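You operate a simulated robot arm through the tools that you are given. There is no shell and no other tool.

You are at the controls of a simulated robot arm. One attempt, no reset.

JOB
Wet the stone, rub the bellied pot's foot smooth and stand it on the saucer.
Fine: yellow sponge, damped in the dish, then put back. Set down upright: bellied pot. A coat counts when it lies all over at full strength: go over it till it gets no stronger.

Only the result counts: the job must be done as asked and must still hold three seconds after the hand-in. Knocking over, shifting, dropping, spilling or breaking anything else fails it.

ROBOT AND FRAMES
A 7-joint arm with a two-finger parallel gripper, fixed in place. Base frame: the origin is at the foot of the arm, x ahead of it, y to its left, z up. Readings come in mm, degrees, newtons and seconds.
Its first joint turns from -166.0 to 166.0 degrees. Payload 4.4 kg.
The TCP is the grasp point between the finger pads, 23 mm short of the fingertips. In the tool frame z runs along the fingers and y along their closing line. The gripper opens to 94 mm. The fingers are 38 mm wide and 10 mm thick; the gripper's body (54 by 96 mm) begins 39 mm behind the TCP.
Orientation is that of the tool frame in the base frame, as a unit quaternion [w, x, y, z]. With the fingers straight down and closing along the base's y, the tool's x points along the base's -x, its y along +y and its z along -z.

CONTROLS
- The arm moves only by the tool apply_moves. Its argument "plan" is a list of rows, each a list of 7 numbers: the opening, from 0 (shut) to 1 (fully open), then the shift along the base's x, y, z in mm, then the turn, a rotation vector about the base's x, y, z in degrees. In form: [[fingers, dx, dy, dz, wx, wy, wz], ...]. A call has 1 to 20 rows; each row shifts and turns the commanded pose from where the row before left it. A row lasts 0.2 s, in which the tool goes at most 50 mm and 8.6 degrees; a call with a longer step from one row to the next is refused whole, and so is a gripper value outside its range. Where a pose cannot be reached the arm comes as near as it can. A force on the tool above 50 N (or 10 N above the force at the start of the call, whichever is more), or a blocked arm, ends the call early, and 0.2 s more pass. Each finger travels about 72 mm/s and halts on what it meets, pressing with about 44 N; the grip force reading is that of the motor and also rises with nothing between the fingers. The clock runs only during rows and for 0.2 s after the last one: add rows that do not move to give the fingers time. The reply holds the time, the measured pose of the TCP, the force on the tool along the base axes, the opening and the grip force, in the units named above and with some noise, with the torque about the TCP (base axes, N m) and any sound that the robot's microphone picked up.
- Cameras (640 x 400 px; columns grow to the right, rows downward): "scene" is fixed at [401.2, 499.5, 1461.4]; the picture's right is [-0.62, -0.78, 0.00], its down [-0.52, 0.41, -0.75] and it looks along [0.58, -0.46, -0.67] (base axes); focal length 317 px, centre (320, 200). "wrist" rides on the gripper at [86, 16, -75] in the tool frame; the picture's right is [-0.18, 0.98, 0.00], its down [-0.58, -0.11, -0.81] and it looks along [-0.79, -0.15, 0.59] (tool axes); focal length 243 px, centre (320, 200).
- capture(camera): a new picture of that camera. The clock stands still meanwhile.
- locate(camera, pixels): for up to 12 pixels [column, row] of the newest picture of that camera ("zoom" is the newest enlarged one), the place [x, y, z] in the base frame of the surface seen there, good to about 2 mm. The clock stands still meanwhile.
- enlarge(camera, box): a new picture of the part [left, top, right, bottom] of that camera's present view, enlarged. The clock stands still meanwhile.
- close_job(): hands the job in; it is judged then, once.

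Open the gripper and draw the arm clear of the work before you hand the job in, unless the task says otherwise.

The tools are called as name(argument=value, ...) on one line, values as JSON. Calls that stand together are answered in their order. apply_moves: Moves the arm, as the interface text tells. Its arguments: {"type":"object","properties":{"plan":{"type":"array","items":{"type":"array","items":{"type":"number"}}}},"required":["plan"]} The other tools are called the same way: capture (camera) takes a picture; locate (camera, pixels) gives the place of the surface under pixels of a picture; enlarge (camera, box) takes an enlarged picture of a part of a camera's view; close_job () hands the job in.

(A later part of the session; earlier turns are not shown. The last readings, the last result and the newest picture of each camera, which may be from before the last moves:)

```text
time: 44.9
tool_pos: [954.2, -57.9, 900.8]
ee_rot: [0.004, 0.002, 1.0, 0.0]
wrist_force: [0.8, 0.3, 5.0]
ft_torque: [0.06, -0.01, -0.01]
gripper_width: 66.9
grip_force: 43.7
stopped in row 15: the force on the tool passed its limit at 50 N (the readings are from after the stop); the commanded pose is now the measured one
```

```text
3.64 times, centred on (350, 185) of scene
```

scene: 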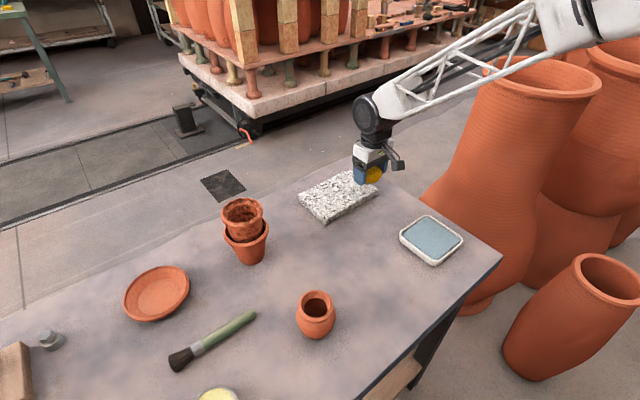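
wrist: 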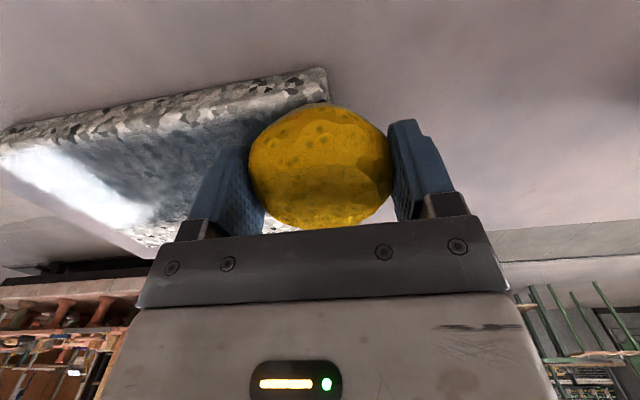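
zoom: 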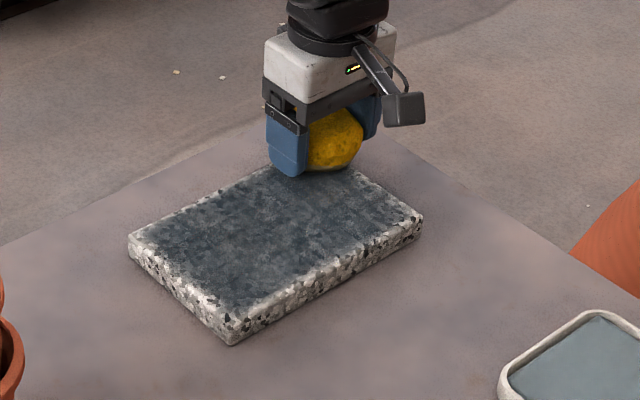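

Nearly the entire top is dark; the near edge strip and +y end strip remain lighter. I now wipe along the −y edge toward the near edge and read the force.

apply_moves(plan=[[0, 0, -2, -0.3, 0, 0, 0], [0, -15, 0, 0, 0, 0, 0], [0, -15, 0, 0, 0, 0, 0], [0, -15, 0, 0, 0, 0, 0], [0, -15, 0, 0, 0, 0, 0], [0, -15, 0, 0, 0, 0, 0], [0, -15, 0, 0, 0, 0, 0], [0, -6, 0, 0, 0, 0, 0], [0, 0, 0, 0, 0, 0, 0]])

enlarge(camera="scene", box=[280, 130, 420, 240])

```text
time: 46.9
tool_pos: [856.8, -60.0, 900.1]
ee_rot: [0.004, 0.0, 1.0, 0.0]
wrist_force: [7.6, -0.3, 18.5]
ft_torque: [0.12, -0.37, -0.06]
gripper_width: 67.2
grip_force: 43.7
```

```text
3.64 times, centred on (350, 185) of scene
```

zoom: 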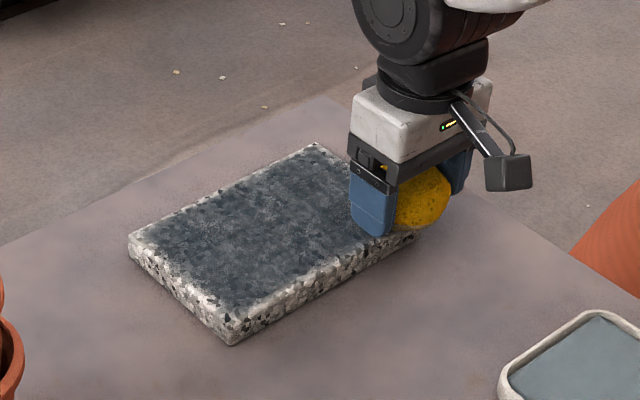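

Force is 18 N at the near right corner. I wipe along the near edge at x≈856 toward +y, rising slightly.

apply_moves(plan=[[0, 0, 15, 0.06, 0, 0, 0], [0, 0, 15, 0.06, 0, 0, 0], [0, 0, 15, 0.06, 0, 0, 0], [0, 0, 15, 0.06, 0, 0, 0], [0, 0, 15, 0.06, 0, 0, 0], [0, 0, 15, 0.06, 0, 0, 0], [0, 0, 15, 0.06, 0, 0, 0], [0, 0, 15, 0.06, 0, 0, 0], [0, 0, 15, 0.06, 0, 0, 0], [0, 0, 15, 0.06, 0, 0, 0], [0, 0, 15, 0.06, 0, 0, 0], [0, 0, 15, 0.06, 0, 0, 0], [0, 0, 0, 0, 0, 0, 0]])

enlarge(camera="scene", box=[280, 130, 420, 240])

```text
time: 49.7
tool_pos: [857.1, 119.7, 901.5]
ee_rot: [0.003, 0.0, 1.0, 0.001]
wrist_force: [-1.3, 0.2, -0.7]
ft_torque: [0.03, -0.02, -0.01]
gripper_width: 67.4
grip_force: 44.4
```

```text
3.64 times, centred on (350, 185) of scene
```

zoom: 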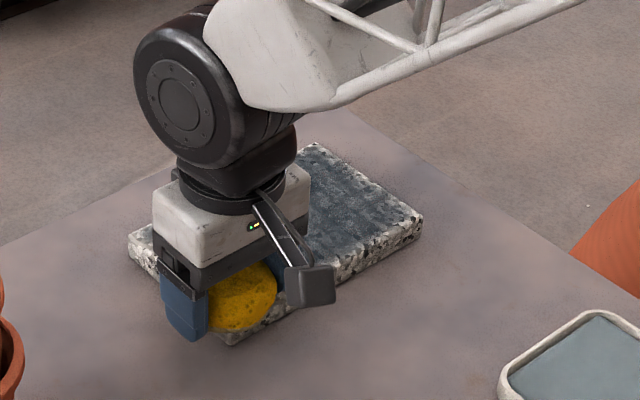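

Contact was lost at this +y end. I lower in small steps to regain about 10–15 N.

apply_moves(plan=[[0, 0, 0, -0.5, 0, 0, 0], [0, 0, 0, -0.3, 0, 0, 0], [0, 0, 0, 0, 0, 0, 0]])

```text
time: 50.5
tool_pos: [857.7, 121.2, 901.1]
ee_rot: [0.003, 0.0, 1.0, 0.0]
wrist_force: [0.5, 0.1, -0.8]
ft_torque: [-0.01, 0.01, -0.02]
gripper_width: 67.3
grip_force: 43.9
```

Still no contact; I lower a further 0.8 mm in steps.

apply_moves(plan=[[0, 0, 0, -0.4, 0, 0, 0], [0, 0, 0, -0.4, 0, 0, 0], [0, 0, 0, 0, 0, 0, 0]])

```text
time: 51.3
tool_pos: [857.8, 120.3, 899.4]
ee_rot: [0.003, 0.0, 1.0, 0.0]
wrist_force: [-1.4, -3.6, 5.9]
ft_torque: [-0.11, 0.05, 0.0]
gripper_width: 67.3
grip_force: 43.7
```

Contact is back at 6 N. I lower 0.5 mm and wipe along the +y edge from x≈857 to x≈957.

apply_moves(plan=[[0, 0, 0, -0.5, 0, 0, 0], [0, 14, 0, 0, 0, 0, 0], [0, 14, 0, 0, 0, 0, 0], [0, 15, 0, 0, 0, 0, 0], [0, 15, 0, 0, 0, 0, 0], [0, 15, 0, 0, 0, 0, 0], [0, 15, 0, 0, 0, 0, 0], [0, 12, 0, 0, 0, 0, 0], [0, 0, 0, 0, 0, 0, 0]])

enlarge(camera="scene", box=[280, 130, 420, 240])

```text
time: 53.3
tool_pos: [958.6, 120.9, 900.9]
ee_rot: [0.004, 0.0, 1.0, 0.0]
wrist_force: [-11.3, -1.9, 26.6]
ft_torque: [-0.26, 0.19, -0.08]
gripper_width: 67.5
grip_force: 43.8
```

```text
3.64 times, centred on (350, 185) of scene
```

zoom: 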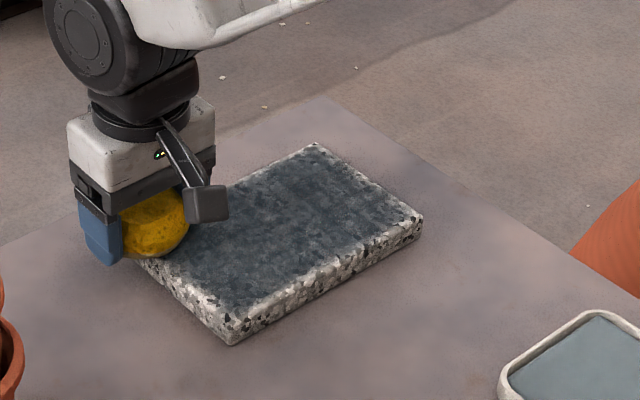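

The +y edge is wiped. I ease 0.5 mm and wipe the far edge back toward −y.

apply_moves(plan=[[0, 2, 0, 0.5, 0, 0, 0], [0, 0, -15, 0, 0, 0, 0], [0, 0, -15, 0, 0, 0, 0], [0, 0, -15, 0, 0, 0, 0], [0, 0, -15, 0, 0, 0, 0], [0, 0, -15, 0, 0, 0, 0], [0, 0, -15, 0, 0, 0, 0], [0, 0, -15, 0, 0, 0, 0], [0, 0, -15, 0, 0, 0, 0], [0, 0, -15, 0, 0, 0, 0], [0, 0, -15, 0, 0, 0, 0], [0, 0, -15, 0, 0, 0, 0], [0, 0, -15, 0, 0, 0, 0], [0, 0, 0, 0, 0, 0, 0]])

enlarge(camera="scene", box=[280, 130, 420, 240])

capture(camera="wrist")

```text
time: 56.3
tool_pos: [960.5, -61.2, 900.3]
ee_rot: [0.002, 0.0, 1.0, -0.001]
wrist_force: [-1.2, 5.4, 10.5]
ft_torque: [0.22, -0.08, 0.02]
gripper_width: 67.3
grip_force: 43.4
```

```text
3.64 times, centred on (350, 185) of scene
```

zoom: 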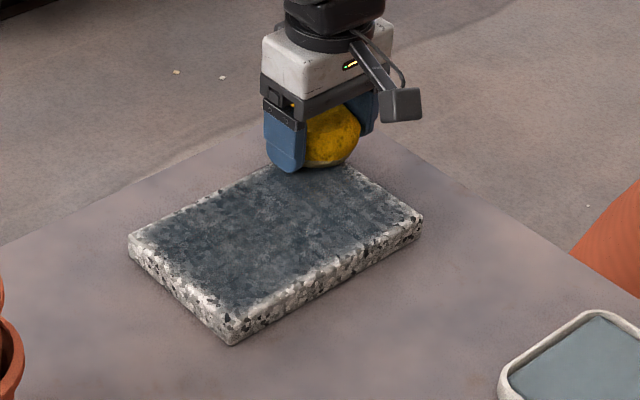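

```text
taken
```

wrist: 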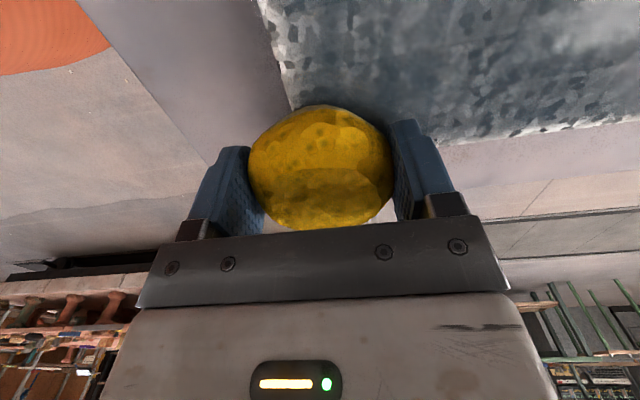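

The edge strips are slightly lighter, e.g. wrist (280,50) along the −y edge. I move out to y≈−67 and wipe that edge toward the near side.

apply_moves(plan=[[0, 0, -6, 0, 0, 0, 0], [0, -15, 0, 0, 0, 0, 0], [0, -15, 0, 0, 0, 0, 0], [0, -15, 0, 0, 0, 0, 0], [0, -15, 0, 0, 0, 0, 0], [0, -15, 0, 0, 0, 0, 0], [0, -15, 0, 0, 0, 0, 0], [0, -15, 0, 0, 0, 0, 0], [0, -5, 0, 0, 0, 0, 0], [0, 0, 0, 0, 0, 0, 0]])

capture(camera="wrist")

enlarge(camera="scene", box=[280, 130, 420, 240])

```text
time: 58.5
tool_pos: [850.5, -64.8, 899.8]
ee_rot: [0.003, 0.0, 1.0, 0.0]
wrist_force: [7.6, 0.7, 22.4]
ft_torque: [0.19, -0.47, -0.03]
gripper_width: 67.3
grip_force: 44.1
```

```text
taken
```

wrist: 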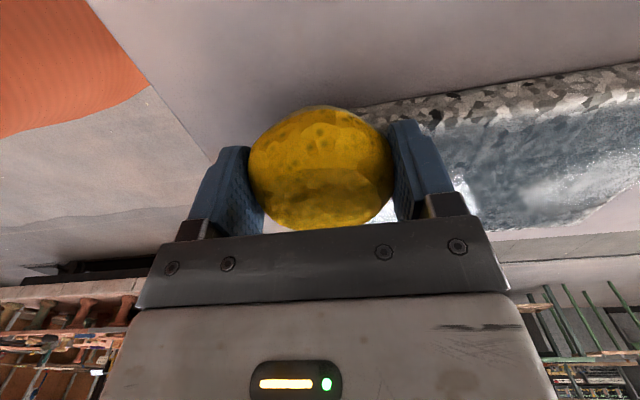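

```text
3.64 times, centred on (350, 185) of scene
```

zoom: 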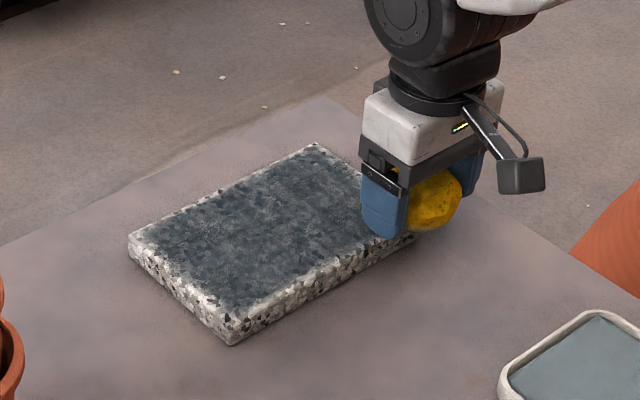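

I now wipe the near edge at x≈850 toward +y in two halves, checking the force midway.

apply_moves(plan=[[0, 0, 15, 0, 0, 0, 0], [0, 0, 15, 0, 0, 0, 0], [0, 0, 15, 0, 0, 0, 0], [0, 0, 15, 0, 0, 0, 0], [0, 0, 15, 0, 0, 0, 0], [0, 0, 15, 0, 0, 0, 0], [0, 0, 0, 0, 0, 0, 0]])

```text
time: 60.1
tool_pos: [850.2, 25.0, 899.8]
ee_rot: [0.004, 0.002, 1.0, 0.0]
wrist_force: [-1.1, -22.7, 34.3]
ft_torque: [-0.55, -0.29, -0.27]
gripper_width: 67.2
grip_force: 43.7
```

Force rose to 34 N at the middle, so I ease 0.7 mm and continue to the +y end.

apply_moves(plan=[[0, 0, 0, 0.7, 0, 0, 0], [0, 0, 15, 0, 0, 0, 0], [0, 0, 15, 0, 0, 0, 0], [0, 0, 15, 0, 0, 0, 0], [0, 0, 15, 0, 0, 0, 0], [0, 0, 15, 0, 0, 0, 0], [0, 0, 15, 0, 0, 0, 0], [0, 0, 11, 0, 0, 0, 0], [0, 0, 0, 0, 0, 0, 0]])

enlarge(camera="scene", box=[280, 130, 420, 240])

capture(camera="wrist")

```text
time: 62.1
tool_pos: [848.3, 127.2, 900.1]
ee_rot: [0.003, 0.0, 1.0, 0.0]
wrist_force: [-0.8, -4.1, 6.1]
ft_torque: [-0.16, -0.01, -0.04]
gripper_width: 67.1
grip_force: 43.7
```

```text
3.64 times, centred on (350, 185) of scene
```

zoom: 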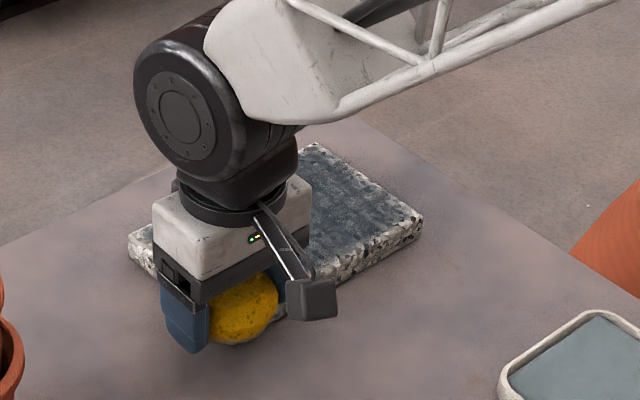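

```text
taken
```

wrist: 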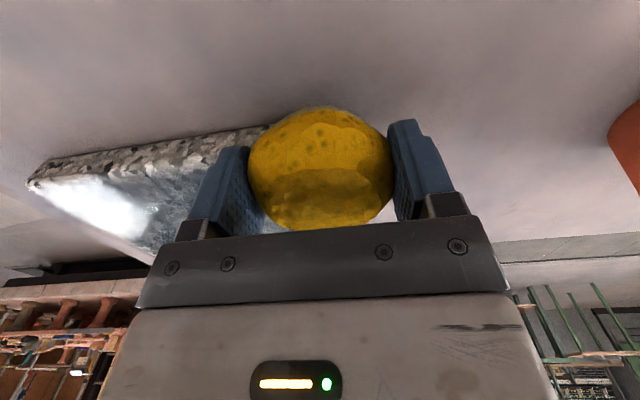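

At the near left corner now with 6 N. I press 0.3 mm more and wipe the +y edge outward to x≈965.

apply_moves(plan=[[0, 0, 0, -0.3, 0, 0, 0], [0, 15, 0, 0, 0, 0, 0], [0, 15, 0, 0, 0, 0, 0], [0, 15, 0, 0, 0, 0, 0], [0, 15, 0, 0, 0, 0, 0], [0, 15, 0, 0, 0, 0, 0], [0, 15, 0, 0, 0, 0, 0], [0, 15, 0, 0, 0, 0, 0], [0, 10, 0, 0, 0, 0, 0], [0, 0, 0, 0, 0, 0, 0]])

enlarge(camera="scene", box=[280, 130, 420, 240])

```text
time: 64.3
tool_pos: [965.0, 123.7, 899.3]
ee_rot: [0.002, 0.0, 1.0, 0.0]
wrist_force: [-1.9, 0.4, 4.8]
ft_torque: [0.01, 0.15, -0.03]
gripper_width: 67.5
grip_force: 44.1
```

```text
3.64 times, centred on (350, 185) of scene
```

zoom: 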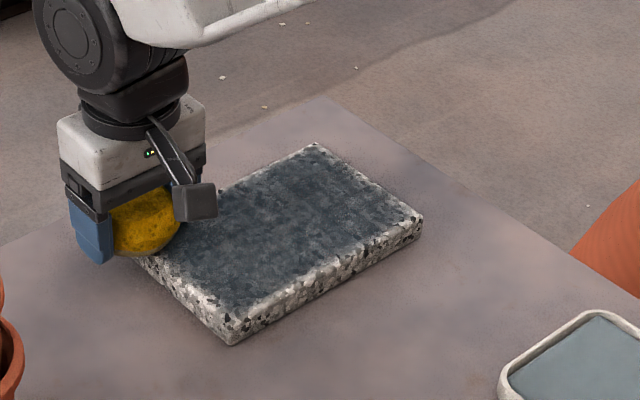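

Light strips persist along the near and +y edges. I check whether these lie on the flat top or on a rounded edge.

locate(camera="zoom", pixels=[[232, 318], [232, 310], [232, 300], [200, 290], [192, 285], [205, 285], [330, 262], [330, 255], [330, 248], [400, 215], [395, 208], [320, 150]])

enlarge(camera="scene", box=[315, 180, 385, 230])

```text
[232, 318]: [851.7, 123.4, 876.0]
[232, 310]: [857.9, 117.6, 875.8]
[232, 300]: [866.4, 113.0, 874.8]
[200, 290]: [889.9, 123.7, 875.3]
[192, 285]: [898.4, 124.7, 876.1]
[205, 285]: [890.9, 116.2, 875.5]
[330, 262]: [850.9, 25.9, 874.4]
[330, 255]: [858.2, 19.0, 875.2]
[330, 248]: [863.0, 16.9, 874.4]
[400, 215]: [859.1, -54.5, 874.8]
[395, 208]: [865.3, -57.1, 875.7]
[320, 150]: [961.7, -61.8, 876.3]
```

```text
8.00 times, centred on (350, 205) of scene
```

zoom: 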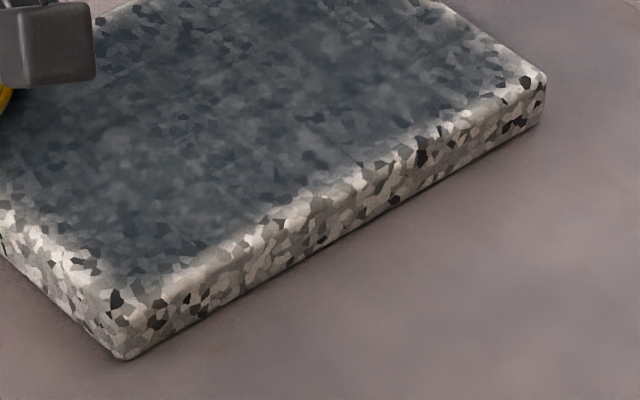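

The strips lie on the top at x 847–855 and fade gradually; the middle also looks a little blotchy. I make a second full raster, starting at x≈945 back toward −y, and compare strength after.

apply_moves(plan=[[0, -10, 0, -0.2, 0, 0, 0], [0, -10, 0, 0, 0, 0, 0], [0, 0, -15, 0, 0, 0, 0], [0, 0, -15, 0, 0, 0, 0], [0, 0, -15, 0, 0, 0, 0], [0, 0, -15, 0, 0, 0, 0], [0, 0, -15, 0, 0, 0, 0], [0, 0, -15, 0, 0, 0, 0], [0, 0, -15, 0, 0, 0, 0], [0, 0, -15, 0, 0, 0, 0], [0, 0, -15, 0, 0, 0, 0], [0, 0, -15, 0, 0, 0, 0], [0, 0, -15, 0, 0, 0, 0], [0, 0, -15, 0, 0, 0, 0], [0, 0, 0, 0, 0, 0, 0]])

enlarge(camera="scene", box=[290, 160, 390, 230])

```text
time: 67.5
tool_pos: [943.7, -53.8, 899.2]
ee_rot: [0.002, 0.0, 1.0, 0.0]
wrist_force: [0.5, 5.2, 6.3]
ft_torque: [0.17, 0.06, -0.02]
gripper_width: 67.6
grip_force: 43.9
```

```text
5.71 times, centred on (340, 195) of scene
```

zoom: 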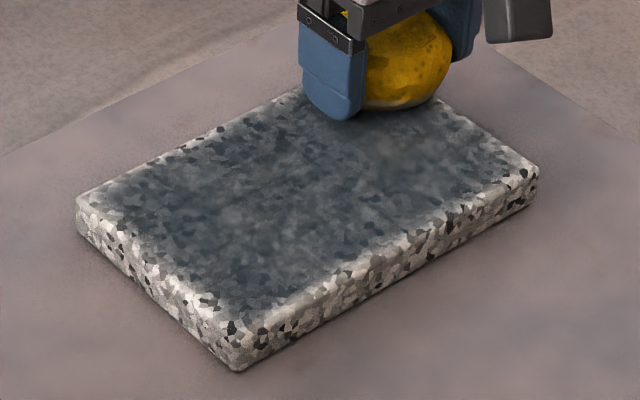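

All four sides show the same narrow fade, so it may just be how the coat ends; the middle still looks mottled. I continue the second raster: step to x≈918 and wipe to +y.

apply_moves(plan=[[0, -13, 0, -0.2, 0, 0, 0], [0, -13, 0, 0, 0, 0, 0], [0, 0, 15, 0, 0, 0, 0], [0, 0, 15, 0, 0, 0, 0], [0, 0, 15, 0, 0, 0, 0], [0, 0, 15, 0, 0, 0, 0], [0, 0, 15, 0, 0, 0, 0], [0, 0, 15, 0, 0, 0, 0], [0, 0, 15, 0, 0, 0, 0], [0, 0, 15, 0, 0, 0, 0], [0, 0, 15, 0, 0, 0, 0], [0, 0, 15, 0, 0, 0, 0], [0, 0, 15, 0, 0, 0, 0], [0, 0, 8, 0, 0, 0, 0], [0, 0, 0, 0, 0, 0, 0]])

enlarge(camera="scene", box=[290, 160, 390, 230])

```text
time: 70.7
tool_pos: [918.3, 119.1, 900.1]
ee_rot: [0.003, 0.0, 1.0, 0.0]
wrist_force: [0.9, -0.2, -0.2]
ft_torque: [-0.02, -0.03, 0.0]
gripper_width: 67.5
grip_force: 43.8
```

```text
5.71 times, centred on (340, 195) of scene
```

zoom: 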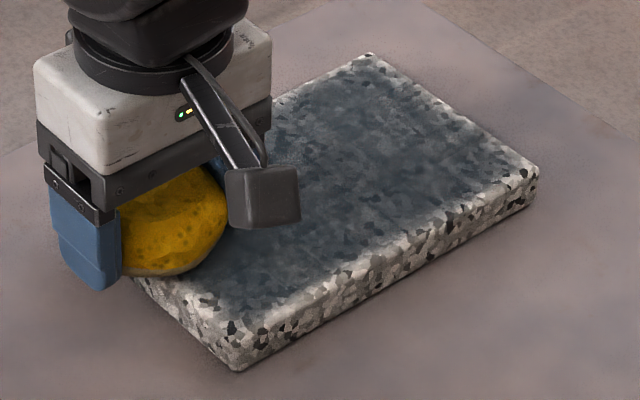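

The contact height has sunk from 902.5 to about 899.5, meaning the sponge has crept up between the fingers, so the tips are close to the stone. I lift off and retreat to see the whole stone unobstructed.

apply_moves(plan=[[0, 0, 0, 8, 0, 0, 0], [0, 0, 0, 20, 0, 0, 0], [0, -20, -15, 20, 0, 0, 0], [0, -40, -25, 0, 0, 0, 0], [0, -40, -25, 0, 0, 0, 0], [0, -40, -25, 0, 0, 0, 0], [0, -40, -25, 0, 0, 0, 0], [0, -40, -25, 0, 0, 0, 0], [0, -35, -15, 0, 0, 0, 0], [0, -20, -3, 0, 0, 0, 0], [0, 0, 0, 0, 0, 0, 0]])

capture(camera="scene")

enlarge(camera="scene", box=[290, 160, 390, 230])

capture(camera="wrist")

```text
time: 73.1
tool_pos: [642.6, -37.1, 947.1]
ee_rot: [0.002, 0.0, 1.0, 0.0]
wrist_force: [-0.5, 0.0, -0.5]
ft_torque: [-0.01, -0.03, 0.0]
gripper_width: 67.3
grip_force: 43.5
```

```text
taken
```

scene: 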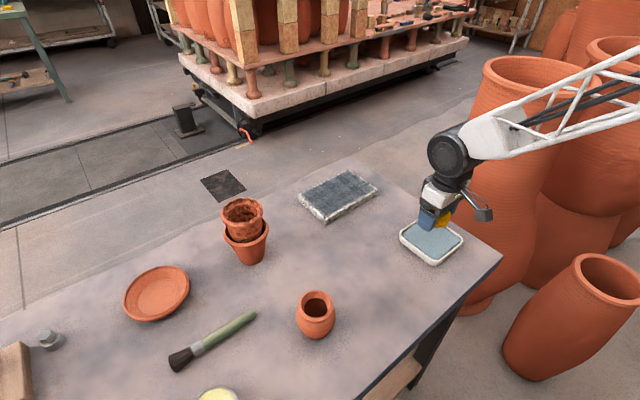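

```text
5.71 times, centred on (340, 195) of scene
```

zoom: 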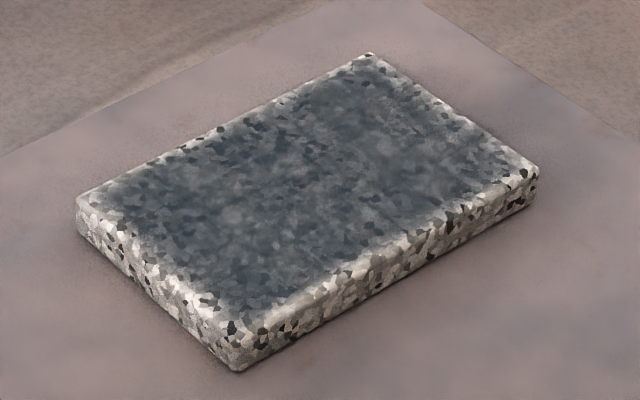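

```text
taken
```

wrist: 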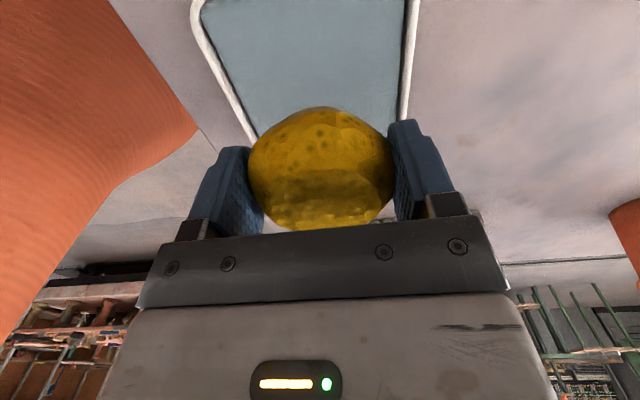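

The coat is dark all over with a slight fade at the rims, and the sponge has slid up in the grip. I take the sponge to its home spot (636,146) to re-grip it with more protrusion before another wet pass.

apply_moves(plan=[[0, -1, 25, 0, 0, 0, 0], [0, -1, 40, 0, 0, 0, 0], [0, -1, 40, 0, 0, 0, 0], [0, -1, 40, 0, 0, 0, 0], [0, -1, 28, 0, 0, 0, 0], [0, -1, 10, 0, 0, 0, 0], [0, 0, 0, -25, 0, 0, 0], [0, 0, 0, -25, 0, 0, 0], [0, 0, 0, -12, 0, 0, 0], [0, 0, 0, -4, 0, 0, 0], [0, 0, 0, -1, 0, 0, 0], [0, 0, 0, 0, 0, 0, 0]])

```text
time: 75.7
tool_pos: [637.5, 143.5, 878.6]
ee_rot: [0.003, 0.0, 1.0, 0.0]
wrist_force: [0.3, 0.8, 0.1]
ft_torque: [-0.02, 0.0, 0.02]
gripper_width: 67.2
grip_force: 44.1
```

No contact yet at z 878.6. I lower in 1 mm steps toward the table.

apply_moves(plan=[[0, 0, 0, -1, 0, 0, 0], [0, 0, 0, 0, 0, 0, 0]])

apply_moves(plan=[[0, 0, 0, -1, 0, 0, 0], [0, 0, 0, 0, 0, 0, 0]])

```text
time: 76.3
tool_pos: [637.0, 143.5, 879.5]
ee_rot: [0.003, 0.0, 1.0, 0.0]
wrist_force: [0.9, -0.7, -0.5]
ft_torque: [0.0, 0.0, -0.02]
gripper_width: 67.5
grip_force: 44.1
```

```text
time: 76.9
tool_pos: [637.4, 144.0, 877.7]
ee_rot: [0.003, 0.0, 1.0, 0.0]
wrist_force: [0.8, 0.0, 0.1]
ft_torque: [-0.03, -0.02, 0.0]
gripper_width: 67.1
grip_force: 43.4
```

Still free at z about 877.5. I continue with two more 1 mm steps.

apply_moves(plan=[[0, 0, 0, -1, 0, 0, 0], [0, 0, 0, 0, 0, 0, 0]])

apply_moves(plan=[[0, 0, 0, -1, 0, 0, 0], [0, 0, 0, 0, 0, 0, 0]])

```text
time: 77.5
tool_pos: [637.8, 141.9, 877.6]
ee_rot: [0.003, -0.001, 1.0, 0.0]
wrist_force: [-0.2, 0.3, -0.3]
ft_torque: [-0.01, 0.01, 0.0]
gripper_width: 67.5
grip_force: 43.5
```

```text
time: 78.1
tool_pos: [638.1, 144.0, 875.7]
ee_rot: [0.002, 0.0, 1.0, 0.0]
wrist_force: [0.1, 0.3, 0.1]
ft_torque: [-0.03, 0.01, -0.01]
gripper_width: 67.2
grip_force: 43.8
```

Still no contact at 875.7. I step 0.7 mm and 0.6 mm more, watching the force.

apply_moves(plan=[[0, 0, 0, -0.7, 0, 0, 0], [0, 0, 0, 0, 0, 0, 0]])

apply_moves(plan=[[0, 0, 0, -0.6, 0, 0, 0], [0, 0, 0, 0, 0, 0, 0]])

enlarge(camera="scene", box=[345, 240, 415, 300])

```text
time: 78.7
tool_pos: [637.5, 144.5, 876.7]
ee_rot: [0.002, 0.001, 1.0, 0.0]
wrist_force: [0.6, 0.2, 2.0]
ft_torque: [0.02, 0.04, 0.02]
gripper_width: 67.3
grip_force: 44.6
```

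```text
time: 79.3
tool_pos: [638.3, 144.8, 876.1]
ee_rot: [0.004, -0.001, 1.0, 0.0]
wrist_force: [-5.7, 1.2, 14.5]
ft_torque: [-0.02, 0.11, -0.06]
gripper_width: 67.2
grip_force: 44.3
```

```text
6.67 times, centred on (380, 270) of scene
```

zoom: 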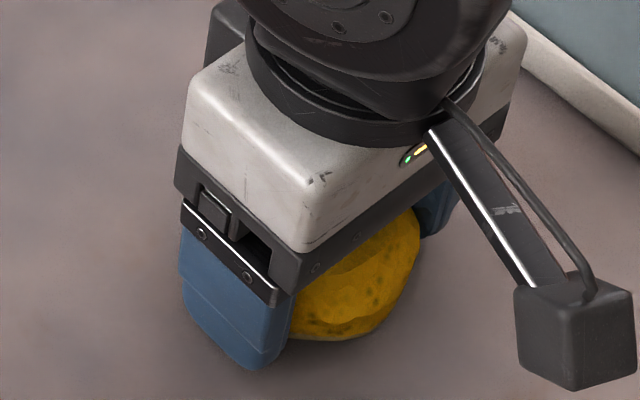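

The sponge touches the table at z≈876 (14 N). I ease off, open, rise about 5 mm and re-grip with more of the sponge protruding.

apply_moves(plan=[[0, 0, 0, 0.8, 0, 0, 0], [0.85, 0, 0, 0, 0, 0, 0], [1, 0, 0, 0, 0, 0, 0], [1, 0, 0, 2, 0, 0, 0], [1, 0, 0, 2, 0, 0, 0], [1, 0, 0, 0, 0, 0, 0]])

capture(camera="wrist")

```text
time: 80.7
tool_pos: [637.2, 143.5, 879.6]
ee_rot: [0.003, 0.0, 1.0, 0.0]
wrist_force: [-0.6, 0.5, -0.5]
ft_torque: [-0.01, 0.0, -0.02]
gripper_width: 94.0
grip_force: 0.0
```

```text
taken
```

wrist: 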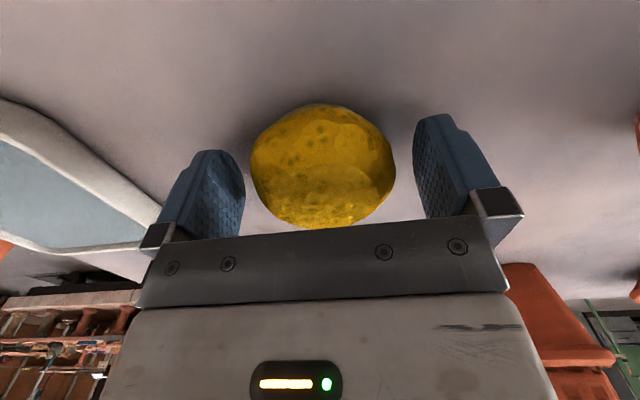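

The sponge stands free between the open fingers at z≈880. I close and lift gently.

apply_moves(plan=[[0, 0, 0, 0, 0, 0, 0], [0, 0, 0, 0, 0, 0, 0], [0, 0, 0, 0, 0, 0, 0], [0, 0, 0, 0, 0, 0, 0], [0, 0, 0, 3, 0, 0, 0], [0, 0, 0, 5, 0, 0, 0], [0, 0, 0, 8, 0, 0, 0], [0, 0, 0, 15, 0, 0, 0], [0, 0, 0, 20, 0, 0, 0], [0, 0, 0, 15, 0, 0, 0], [0, 0, 0, 0, 0, 0, 0]])

capture(camera="wrist")

```text
time: 83.1
tool_pos: [636.8, 144.6, 945.0]
ee_rot: [0.002, 0.0, 1.0, 0.0]
wrist_force: [0.2, 0.3, 0.3]
ft_torque: [-0.04, 0.01, 0.0]
gripper_width: 67.5
grip_force: 43.9
```

```text
taken
```

wrist: 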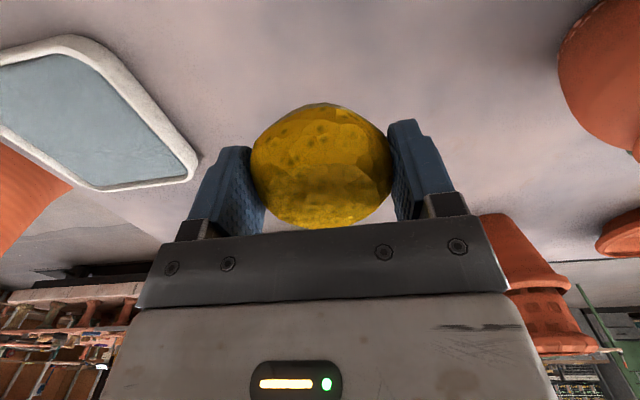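

The sponge is firmly held with about 7 mm below the tips. I carry it to the dish and lower carefully for a light dip (expected contact near z 899).

apply_moves(plan=[[0, 0, -25, 0, 0, 0, 0], [0, 1, -40, 0, 0, 0, 0], [0, 1, -40, 0, 0, 0, 0], [0, 1, -40, 0, 0, 0, 0], [0, 1, -28, 0, 0, 0, 0], [0, 0, -10, 0, 0, 0, 0], [0, 0, 0, 0, 0, 0, 0], [0, 0, 0, -20, 0, 0, 0], [0, 0, 0, -15, 0, 0, 0], [0, 0, 0, -7, 0, 0, 0], [0, 0, 0, -2, 0, 0, 0], [0, 0, 0, 0, 0, 0, 0]])

```text
time: 85.7
tool_pos: [640.5, -38.5, 901.4]
ee_rot: [0.002, 0.0, 1.0, 0.0]
wrist_force: [-0.4, 0.2, 0.0]
ft_torque: [0.0, 0.02, 0.02]
gripper_width: 67.3
grip_force: 44.3
```

No contact yet at z 901.4. I lower in 0.7 mm steps.

apply_moves(plan=[[0, 0, 0, -0.7, 0, 0, 0], [0, 0, 0, 0, 0, 0, 0], [0, 0, 0, -0.7, 0, 0, 0], [0, 0, 0, 0, 0, 0, 0]])

apply_moves(plan=[[0, 0, 0, -0.6, 0, 0, 0], [0, 0, 0, 0, 0, 0, 0]])

apply_moves(plan=[[0, 0, 0, -0.6, 0, 0, 0], [0, 0, 0, 0, 0, 0, 0]])

```text
time: 86.7
tool_pos: [640.8, -37.6, 899.2]
ee_rot: [0.003, 0.0, 1.0, 0.001]
wrist_force: [-0.3, 0.0, 0.2]
ft_torque: [0.04, 0.0, -0.02]
gripper_width: 67.2
grip_force: 43.6
```

```text
time: 87.3
tool_pos: [641.6, -39.3, 900.5]
ee_rot: [0.002, 0.0, 1.0, -0.001]
wrist_force: [-0.3, -0.1, -0.6]
ft_torque: [0.01, -0.01, -0.01]
gripper_width: 67.4
grip_force: 44.1
```

```text
time: 87.9
tool_pos: [642.2, -39.5, 900.4]
ee_rot: [0.002, -0.001, 1.0, 0.001]
wrist_force: [0.1, 0.7, -0.8]
ft_torque: [0.01, -0.01, 0.0]
gripper_width: 67.4
grip_force: 44.3
```

Readings are noisy around z 900 and the force is still zero. I continue in 0.6 mm steps.

apply_moves(plan=[[0, 0, 0, -0.6, 0, 0, 0], [0, 0, 0, 0, 0, 0, 0]])

apply_moves(plan=[[0, 0, 0, -0.6, 0, 0, 0], [0, 0, 0, 0, 0, 0, 0]])

apply_moves(plan=[[0, 0, 0, -0.6, 0, 0, 0], [0, 0, 0, 0, 0, 0, 0]])

```text
time: 88.5
tool_pos: [641.7, -40.1, 899.7]
ee_rot: [0.003, 0.0, 1.0, 0.0]
wrist_force: [-0.6, 0.5, 0.4]
ft_torque: [0.01, 0.01, 0.01]
gripper_width: 67.4
grip_force: 44.0
```

```text
time: 89.1
tool_pos: [642.0, -39.9, 897.7]
ee_rot: [0.002, 0.0, 1.0, 0.001]
wrist_force: [-0.1, 0.0, 0.0]
ft_torque: [-0.02, 0.02, 0.04]
gripper_width: 67.6
grip_force: 44.3
```

```text
time: 89.7
tool_pos: [641.1, -38.8, 897.8]
ee_rot: [0.004, 0.0, 1.0, 0.0]
wrist_force: [-0.8, -0.3, 10.6]
ft_torque: [-0.06, 0.03, 0.0]
gripper_width: 67.4
grip_force: 44.3
```

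Contact at 10.6 N. I dwell briefly, lift out, and carry the sponge back over the stone's near right corner.

apply_moves(plan=[[0, 0, 0, 0, 0, 0, 0], [0, 0, 0, 0, 0, 0, 0], [0, 0, 0, 3, 0, 0, 0], [0, 0, 0, 12, 0, 0, 0], [0, 0, 0, 25, 0, 0, 0], [0, 20, 0, 0, 0, 0, 0], [0, 40, 0, 0, 0, 0, 0], [0, 40, -5, 0, 0, 0, 0], [0, 40, -5, 0, 0, 0, 0], [0, 40, -5, 0, 0, 0, 0], [0, 22, -5, 0, 0, 0, 0], [0, 10, 0, 0, 0, 0, 0], [0, 0, 0, -15, 0, 0, 0], [0, 0, 0, -12, 0, 0, 0], [0, 0, 0, -5, 0, 0, 0], [0, 0, 0, -2, 0, 0, 0], [0, 0, 0, 0, 0, 0, 0]])

```text
time: 93.3
tool_pos: [853.6, -58.9, 904.1]
ee_rot: [0.002, 0.0, 1.0, 0.0]
wrist_force: [0.1, -0.9, 0.2]
ft_torque: [-0.01, 0.01, -0.02]
gripper_width: 67.2
grip_force: 43.7
```

Over the corner at z 904 with no contact. I lower in small steps to about 10 N.

apply_moves(plan=[[0, 0, -4, -0.6, 0, 0, 0], [0, 0, 0, 0, 0, 0, 0]])

apply_moves(plan=[[0, 0, 0, -0.6, 0, 0, 0], [0, 0, 0, 0, 0, 0, 0]])

apply_moves(plan=[[0, 0, 0, -0.5, 0, 0, 0], [0, 0, 0, 0, 0, 0, 0]])

```text
time: 93.9
tool_pos: [853.8, -63.2, 902.9]
ee_rot: [0.004, 0.0, 1.0, 0.0]
wrist_force: [0.2, 5.5, 5.8]
ft_torque: [0.18, -0.08, 0.05]
gripper_width: 67.2
grip_force: 44.1
```

```text
time: 94.5
tool_pos: [854.2, -63.3, 902.8]
ee_rot: [0.003, 0.0, 1.0, 0.001]
wrist_force: [-6.2, 4.8, 15.3]
ft_torque: [0.22, 0.03, 0.09]
gripper_width: 67.1
grip_force: 43.9
```

```text
time: 95.1
tool_pos: [854.4, -63.3, 902.6]
ee_rot: [0.004, 0.002, 1.0, 0.001]
wrist_force: [-1.2, -3.7, 25.6]
ft_torque: [0.11, -0.21, -0.02]
gripper_width: 67.5
grip_force: 43.5
```

Force is 25 N, so I ease 0.6 mm and wipe the near edge toward +y, to the middle first.

apply_moves(plan=[[0, 0, 0, 0.6, 0, 0, 0], [0, 0, 12, 0, 0, 0, 0], [0, 0, 12, 0, 0, 0, 0], [0, 0, 12, 0, 0, 0, 0], [0, 0, 12, 0, 0, 0, 0], [0, 0, 12, 0, 0, 0, 0], [0, 0, 12, 0, 0, 0, 0], [0, 0, 12, 0, 0, 0, 0], [0, 0, 12, 0, 0, 0, 0], [0, 0, 0, 0, 0, 0, 0]])

enlarge(camera="scene", box=[290, 160, 390, 230])

```text
time: 97.3
tool_pos: [855.4, 33.4, 903.3]
ee_rot: [0.002, 0.001, 1.0, 0.0]
wrist_force: [-1.2, -9.3, 21.3]
ft_torque: [-0.28, -0.21, -0.1]
gripper_width: 67.4
grip_force: 44.5
```

```text
5.71 times, centred on (340, 195) of scene
```

zoom: 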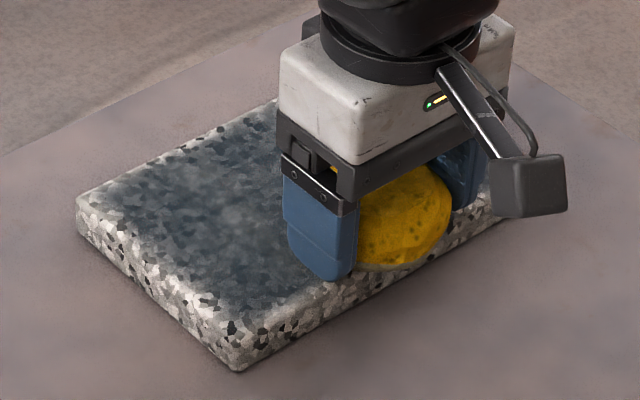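

Force is 21 N at mid-edge. I ease 0.2 mm and continue to the +y corner.

apply_moves(plan=[[0, 0, 0, 0.2, 0, 0, 0], [0, 0, 12, 0, 0, 0, 0], [0, 0, 12, 0, 0, 0, 0], [0, 0, 12, 0, 0, 0, 0], [0, 0, 12, 0, 0, 0, 0], [0, 0, 12, 0, 0, 0, 0], [0, 0, 12, 0, 0, 0, 0], [0, 0, 12, 0, 0, 0, 0], [0, 0, 9, 0, 0, 0, 0], [0, 0, 0, 0, 0, 0, 0]])

enlarge(camera="scene", box=[290, 160, 390, 230])

```text
time: 99.5
tool_pos: [852.4, 125.3, 902.7]
ee_rot: [0.003, 0.0, 1.0, -0.001]
wrist_force: [1.2, -6.0, 8.5]
ft_torque: [-0.31, -0.08, -0.06]
gripper_width: 67.4
grip_force: 44.7
```

```text
5.71 times, centred on (340, 195) of scene
```

zoom: 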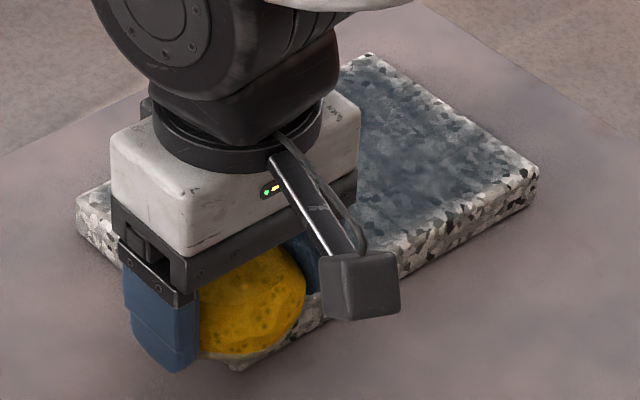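

The near edge is wiped again. I go along the +y edge outward to x≈962.

apply_moves(plan=[[0, 0, 0, -0.3, 0, 0, 0], [0, 14, 0, 0, 0, 0, 0], [0, 14, 0, 0, 0, 0, 0], [0, 14, 0, 0, 0, 0, 0], [0, 14, 0, 0, 0, 0, 0], [0, 14, 0, 0, 0, 0, 0], [0, 14, 0, 0, 0, 0, 0], [0, 14, 0, 0, 0, 0, 0], [0, 12, 0, 0, 0, 0, 0], [0, 0, 0, 0, 0, 0, 0]])

enlarge(camera="scene", box=[290, 160, 390, 230])

```text
time: 101.7
tool_pos: [964.3, 125.7, 902.8]
ee_rot: [0.003, 0.0, 1.0, -0.001]
wrist_force: [-10.7, 0.3, 17.0]
ft_torque: [-0.1, 0.31, -0.06]
gripper_width: 67.2
grip_force: 44.1
```

```text
5.71 times, centred on (340, 195) of scene
```

zoom: 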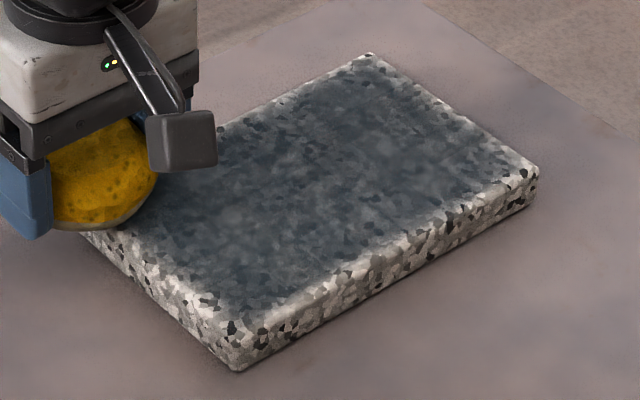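

The stone stays put and the edge look is unchanged, so the fade seems to be how the coat renders. I still complete the re-wet pass: far edge back to −y.

apply_moves(plan=[[0, 0, -13, 0, 0, 0, 0], [0, 0, -14, 0, 0, 0, 0], [0, 0, -14, 0, 0, 0, 0], [0, 0, -14, 0, 0, 0, 0], [0, 0, -14, 0, 0, 0, 0], [0, 0, -14, 0, 0, 0, 0], [0, 0, -14, 0, 0, 0, 0], [0, 0, -14, 0, 0, 0, 0], [0, 0, -14, 0, 0, 0, 0], [0, 0, -14, 0, 0, 0, 0], [0, 0, -14, 0, 0, 0, 0], [0, 0, -14, 0, 0, 0, 0], [0, 0, -14, 0, 0, 0, 0], [0, 0, -5, 0, 0, 0, 0], [0, 0, 0, 0, 0, 0, 0]])

```text
time: 104.9
tool_pos: [963.7, -61.3, 902.9]
ee_rot: [0.003, 0.001, 1.0, 0.0]
wrist_force: [-0.9, 4.8, 12.7]
ft_torque: [0.21, -0.1, -0.01]
gripper_width: 67.6
grip_force: 43.6
```

Force is a steady 12.7 N. I step to x≈938 and wipe to +y.

apply_moves(plan=[[0, -13, 0, 0, 0, 0, 0], [0, -12, 2, 0, 0, 0, 0], [0, 0, 14, 0, 0, 0, 0], [0, 0, 14, 0, 0, 0, 0], [0, 0, 14, 0, 0, 0, 0], [0, 0, 14, 0, 0, 0, 0], [0, 0, 14, 0, 0, 0, 0], [0, 0, 14, 0, 0, 0, 0], [0, 0, 14, 0, 0, 0, 0], [0, 0, 14, 0, 0, 0, 0], [0, 0, 14, 0, 0, 0, 0], [0, 0, 14, 0, 0, 0, 0], [0, 0, 14, 0, 0, 0, 0], [0, 0, 14, 0, 0, 0, 0], [0, 0, 14, 0, 0, 0, 0], [0, 0, 0, 0, 0, 0, 0]])

```text
time: 108.3
tool_pos: [938.3, 122.9, 902.4]
ee_rot: [0.003, 0.0, 1.0, 0.0]
wrist_force: [0.1, -0.7, 2.1]
ft_torque: [-0.02, -0.04, 0.0]
gripper_width: 67.4
grip_force: 43.7
```

Force fell to 2 N at the +y end. I lower 0.7 mm, step to x≈912 and wipe back to −y.

apply_moves(plan=[[0, 0, 0, -0.7, 0, 0, 0], [0, -13, 0, 0, 0, 0, 0], [0, -13, 0, 0, 0, 0, 0], [0, 0, -14, 0, 0, 0, 0], [0, 0, -14, 0, 0, 0, 0], [0, 0, -14, 0, 0, 0, 0], [0, 0, -14, 0, 0, 0, 0], [0, 0, -14, 0, 0, 0, 0], [0, 0, -14, 0, 0, 0, 0], [0, 0, -14, 0, 0, 0, 0], [0, 0, -14, 0, 0, 0, 0], [0, 0, -14, 0, 0, 0, 0], [0, 0, -14, 0, 0, 0, 0], [0, 0, -14, 0, 0, 0, 0], [0, 0, -14, 0, 0, 0, 0], [0, 0, -14, 0, 0, 0, 0], [0, 0, 0, 0, 0, 0, 0]])

enlarge(camera="scene", box=[290, 160, 390, 230])

```text
time: 111.9
tool_pos: [913.4, -58.8, 901.4]
ee_rot: [0.004, -0.001, 1.0, 0.0]
wrist_force: [1.1, 15.2, 27.3]
ft_torque: [0.44, -0.09, 0.05]
gripper_width: 67.4
grip_force: 44.7
```

```text
5.71 times, centred on (340, 195) of scene
```

zoom: 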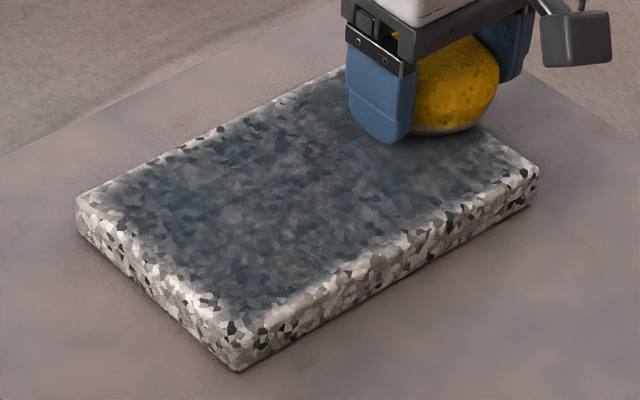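

The mottling is unchanged after re-wiping, so the coat is no longer getting stronger. I ease 0.6 mm and do the last lane at x≈886 for completeness.

apply_moves(plan=[[0, 0, 0, 0.6, 0, 0, 0], [0, -13, 0, 0, 0, 0, 0], [0, -14, 0, 0, 0, 0, 0], [0, 0, 14, 0, 0, 0, 0], [0, 0, 14, 0, 0, 0, 0], [0, 0, 14, 0, 0, 0, 0], [0, 0, 14, 0, 0, 0, 0], [0, 0, 14, 0, 0, 0, 0], [0, 0, 14, 0, 0, 0, 0], [0, 0, 14, 0, 0, 0, 0], [0, 0, 14, 0, 0, 0, 0], [0, 0, 14, 0, 0, 0, 0], [0, 0, 14, 0, 0, 0, 0], [0, 0, 14, 0, 0, 0, 0], [0, 0, 14, 0, 0, 0, 0], [0, 0, 14, 0, 0, 0, 0], [0, 0, 0, 0, 0, 0, 0]])

```text
time: 115.5
tool_pos: [884.7, 123.2, 901.4]
ee_rot: [0.002, 0.0, 1.0, 0.0]
wrist_force: [0.8, 0.2, -0.7]
ft_torque: [-0.01, 0.0, 0.01]
gripper_width: 67.3
grip_force: 44.0
```

Contact faded by the +y end again, so I lower 0.9 mm and wipe this lane back to −y.

apply_moves(plan=[[0, 0, 0, -0.5, 0, 0, 0], [0, 0, 0, -0.4, 0, 0, 0], [0, 0, 0, 0, 0, 0, 0]])

```text
time: 116.3
tool_pos: [884.8, 123.1, 902.6]
ee_rot: [0.003, 0.0, 1.0, 0.001]
wrist_force: [0.5, -0.8, -0.1]
ft_torque: [0.01, 0.01, 0.02]
gripper_width: 67.1
grip_force: 44.5
```

Still free; I step down 0.5 mm twice.

apply_moves(plan=[[0, 0, 0, -0.5, 0, 0, 0], [0, 0, 0, 0, 0, 0, 0]])

apply_moves(plan=[[0, 0, 0, -0.5, 0, 0, 0], [0, 0, 0, 0, 0, 0, 0]])

```text
time: 116.9
tool_pos: [884.6, 124.4, 902.4]
ee_rot: [0.003, 0.0, 1.0, 0.0]
wrist_force: [-2.0, -3.9, 10.6]
ft_torque: [-0.23, 0.02, -0.02]
gripper_width: 67.3
grip_force: 44.1
```

```text
time: 117.5
tool_pos: [885.7, 124.2, 900.6]
ee_rot: [0.004, 0.0, 1.0, 0.0]
wrist_force: [-2.9, 1.9, 19.0]
ft_torque: [-0.13, 0.01, -0.02]
gripper_width: 67.6
grip_force: 43.5
```

Force is 19 N here; the −y end sits effectively higher, so I wipe back while rising about 0.08 mm per row.

apply_moves(plan=[[0, 0, -14, 0.08, 0, 0, 0], [0, 0, -14, 0.08, 0, 0, 0], [0, 0, -14, 0.08, 0, 0, 0], [0, 0, -14, 0.08, 0, 0, 0], [0, 0, -14, 0.08, 0, 0, 0], [0, 0, -14, 0.08, 0, 0, 0], [0, 0, -14, 0.08, 0, 0, 0], [0, 0, -14, 0.08, 0, 0, 0], [0, 0, -14, 0.08, 0, 0, 0], [0, 0, -14, 0.08, 0, 0, 0], [0, 0, -14, 0.08, 0, 0, 0], [0, 0, -14, 0.08, 0, 0, 0], [0, 0, -12, 0.08, 0, 0, 0], [0, 0, 0, 0, 0, 0, 0]])

```text
time: 120.5
tool_pos: [885.4, -57.8, 901.9]
ee_rot: [0.002, 0.001, 1.0, 0.0]
wrist_force: [-1.5, 1.6, 4.1]
ft_torque: [0.04, -0.07, 0.03]
gripper_width: 67.3
grip_force: 44.2
```

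Contact held through the lane. I lift off and retreat toward the sponge's home, then compare the stone's look.

apply_moves(plan=[[0, 0, 0, 8, 0, 0, 0], [0, 0, 0, 20, 0, 0, 0], [0, -20, 0, 18, 0, 0, 0], [0, -40, 15, 0, 0, 0, 0], [0, -40, 25, 0, 0, 0, 0], [0, -40, 35, 0, 0, 0, 0], [0, -40, 35, 0, 0, 0, 0], [0, -35, 40, 0, 0, 0, 0], [0, -22, 35, 0, 0, 0, 0], [0, -12, 18, 0, 0, 0, 0], [0, 0, 0, 0, 0, 0, 0]])

enlarge(camera="scene", box=[290, 160, 390, 230])

capture(camera="wrist")

```text
refused: row 6 steps farther than a row can; nothing moved
```

```text
5.71 times, centred on (340, 195) of scene
```

zoom: 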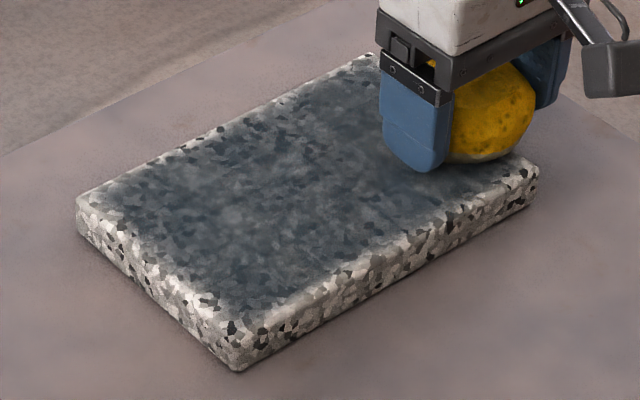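

```text
taken
```

wrist: 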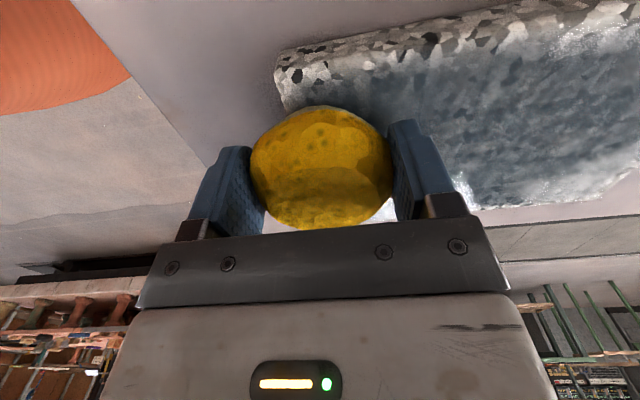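

The retreat was refused for step size; nothing moved, and the coat looks as before on all four sides. I repeat the retreat with shorter rows.

apply_moves(plan=[[0, 0, 0, 8, 0, 0, 0], [0, 0, 0, 20, 0, 0, 0], [0, -15, 10, 18, 0, 0, 0], [0, -30, 25, 0, 0, 0, 0], [0, -35, 28, 0, 0, 0, 0], [0, -35, 28, 0, 0, 0, 0], [0, -35, 28, 0, 0, 0, 0], [0, -35, 28, 0, 0, 0, 0], [0, -30, 25, 0, 0, 0, 0], [0, -22, 20, 0, 0, 0, 0], [0, -11, 10, 0, 0, 0, 0], [0, 0, 0, 0, 0, 0, 0], [0, 0, 0, 0, 0, 0, 0]])

enlarge(camera="scene", box=[290, 160, 390, 230])

capture(camera="scene")

```text
time: 123.3
tool_pos: [637.9, 144.9, 946.3]
ee_rot: [0.002, 0.0, 1.0, 0.0]
wrist_force: [0.3, 0.7, 0.0]
ft_torque: [0.0, 0.01, 0.0]
gripper_width: 67.4
grip_force: 44.5
```

```text
5.71 times, centred on (340, 195) of scene
```

zoom: 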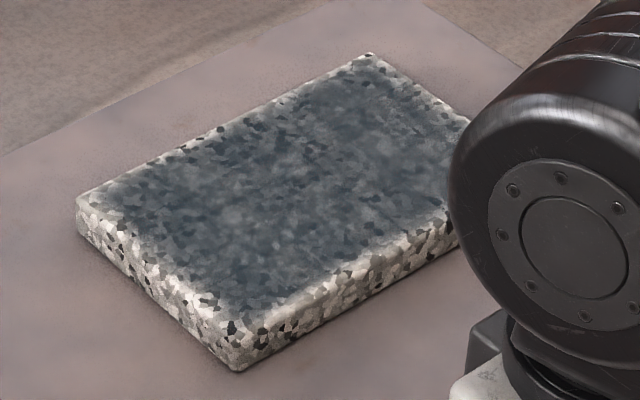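

```text
taken
```

scene: 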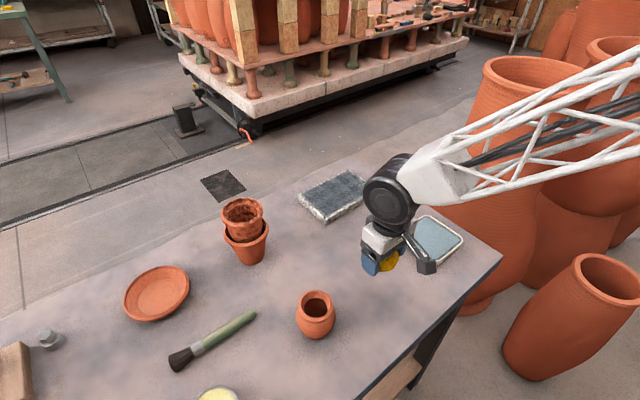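

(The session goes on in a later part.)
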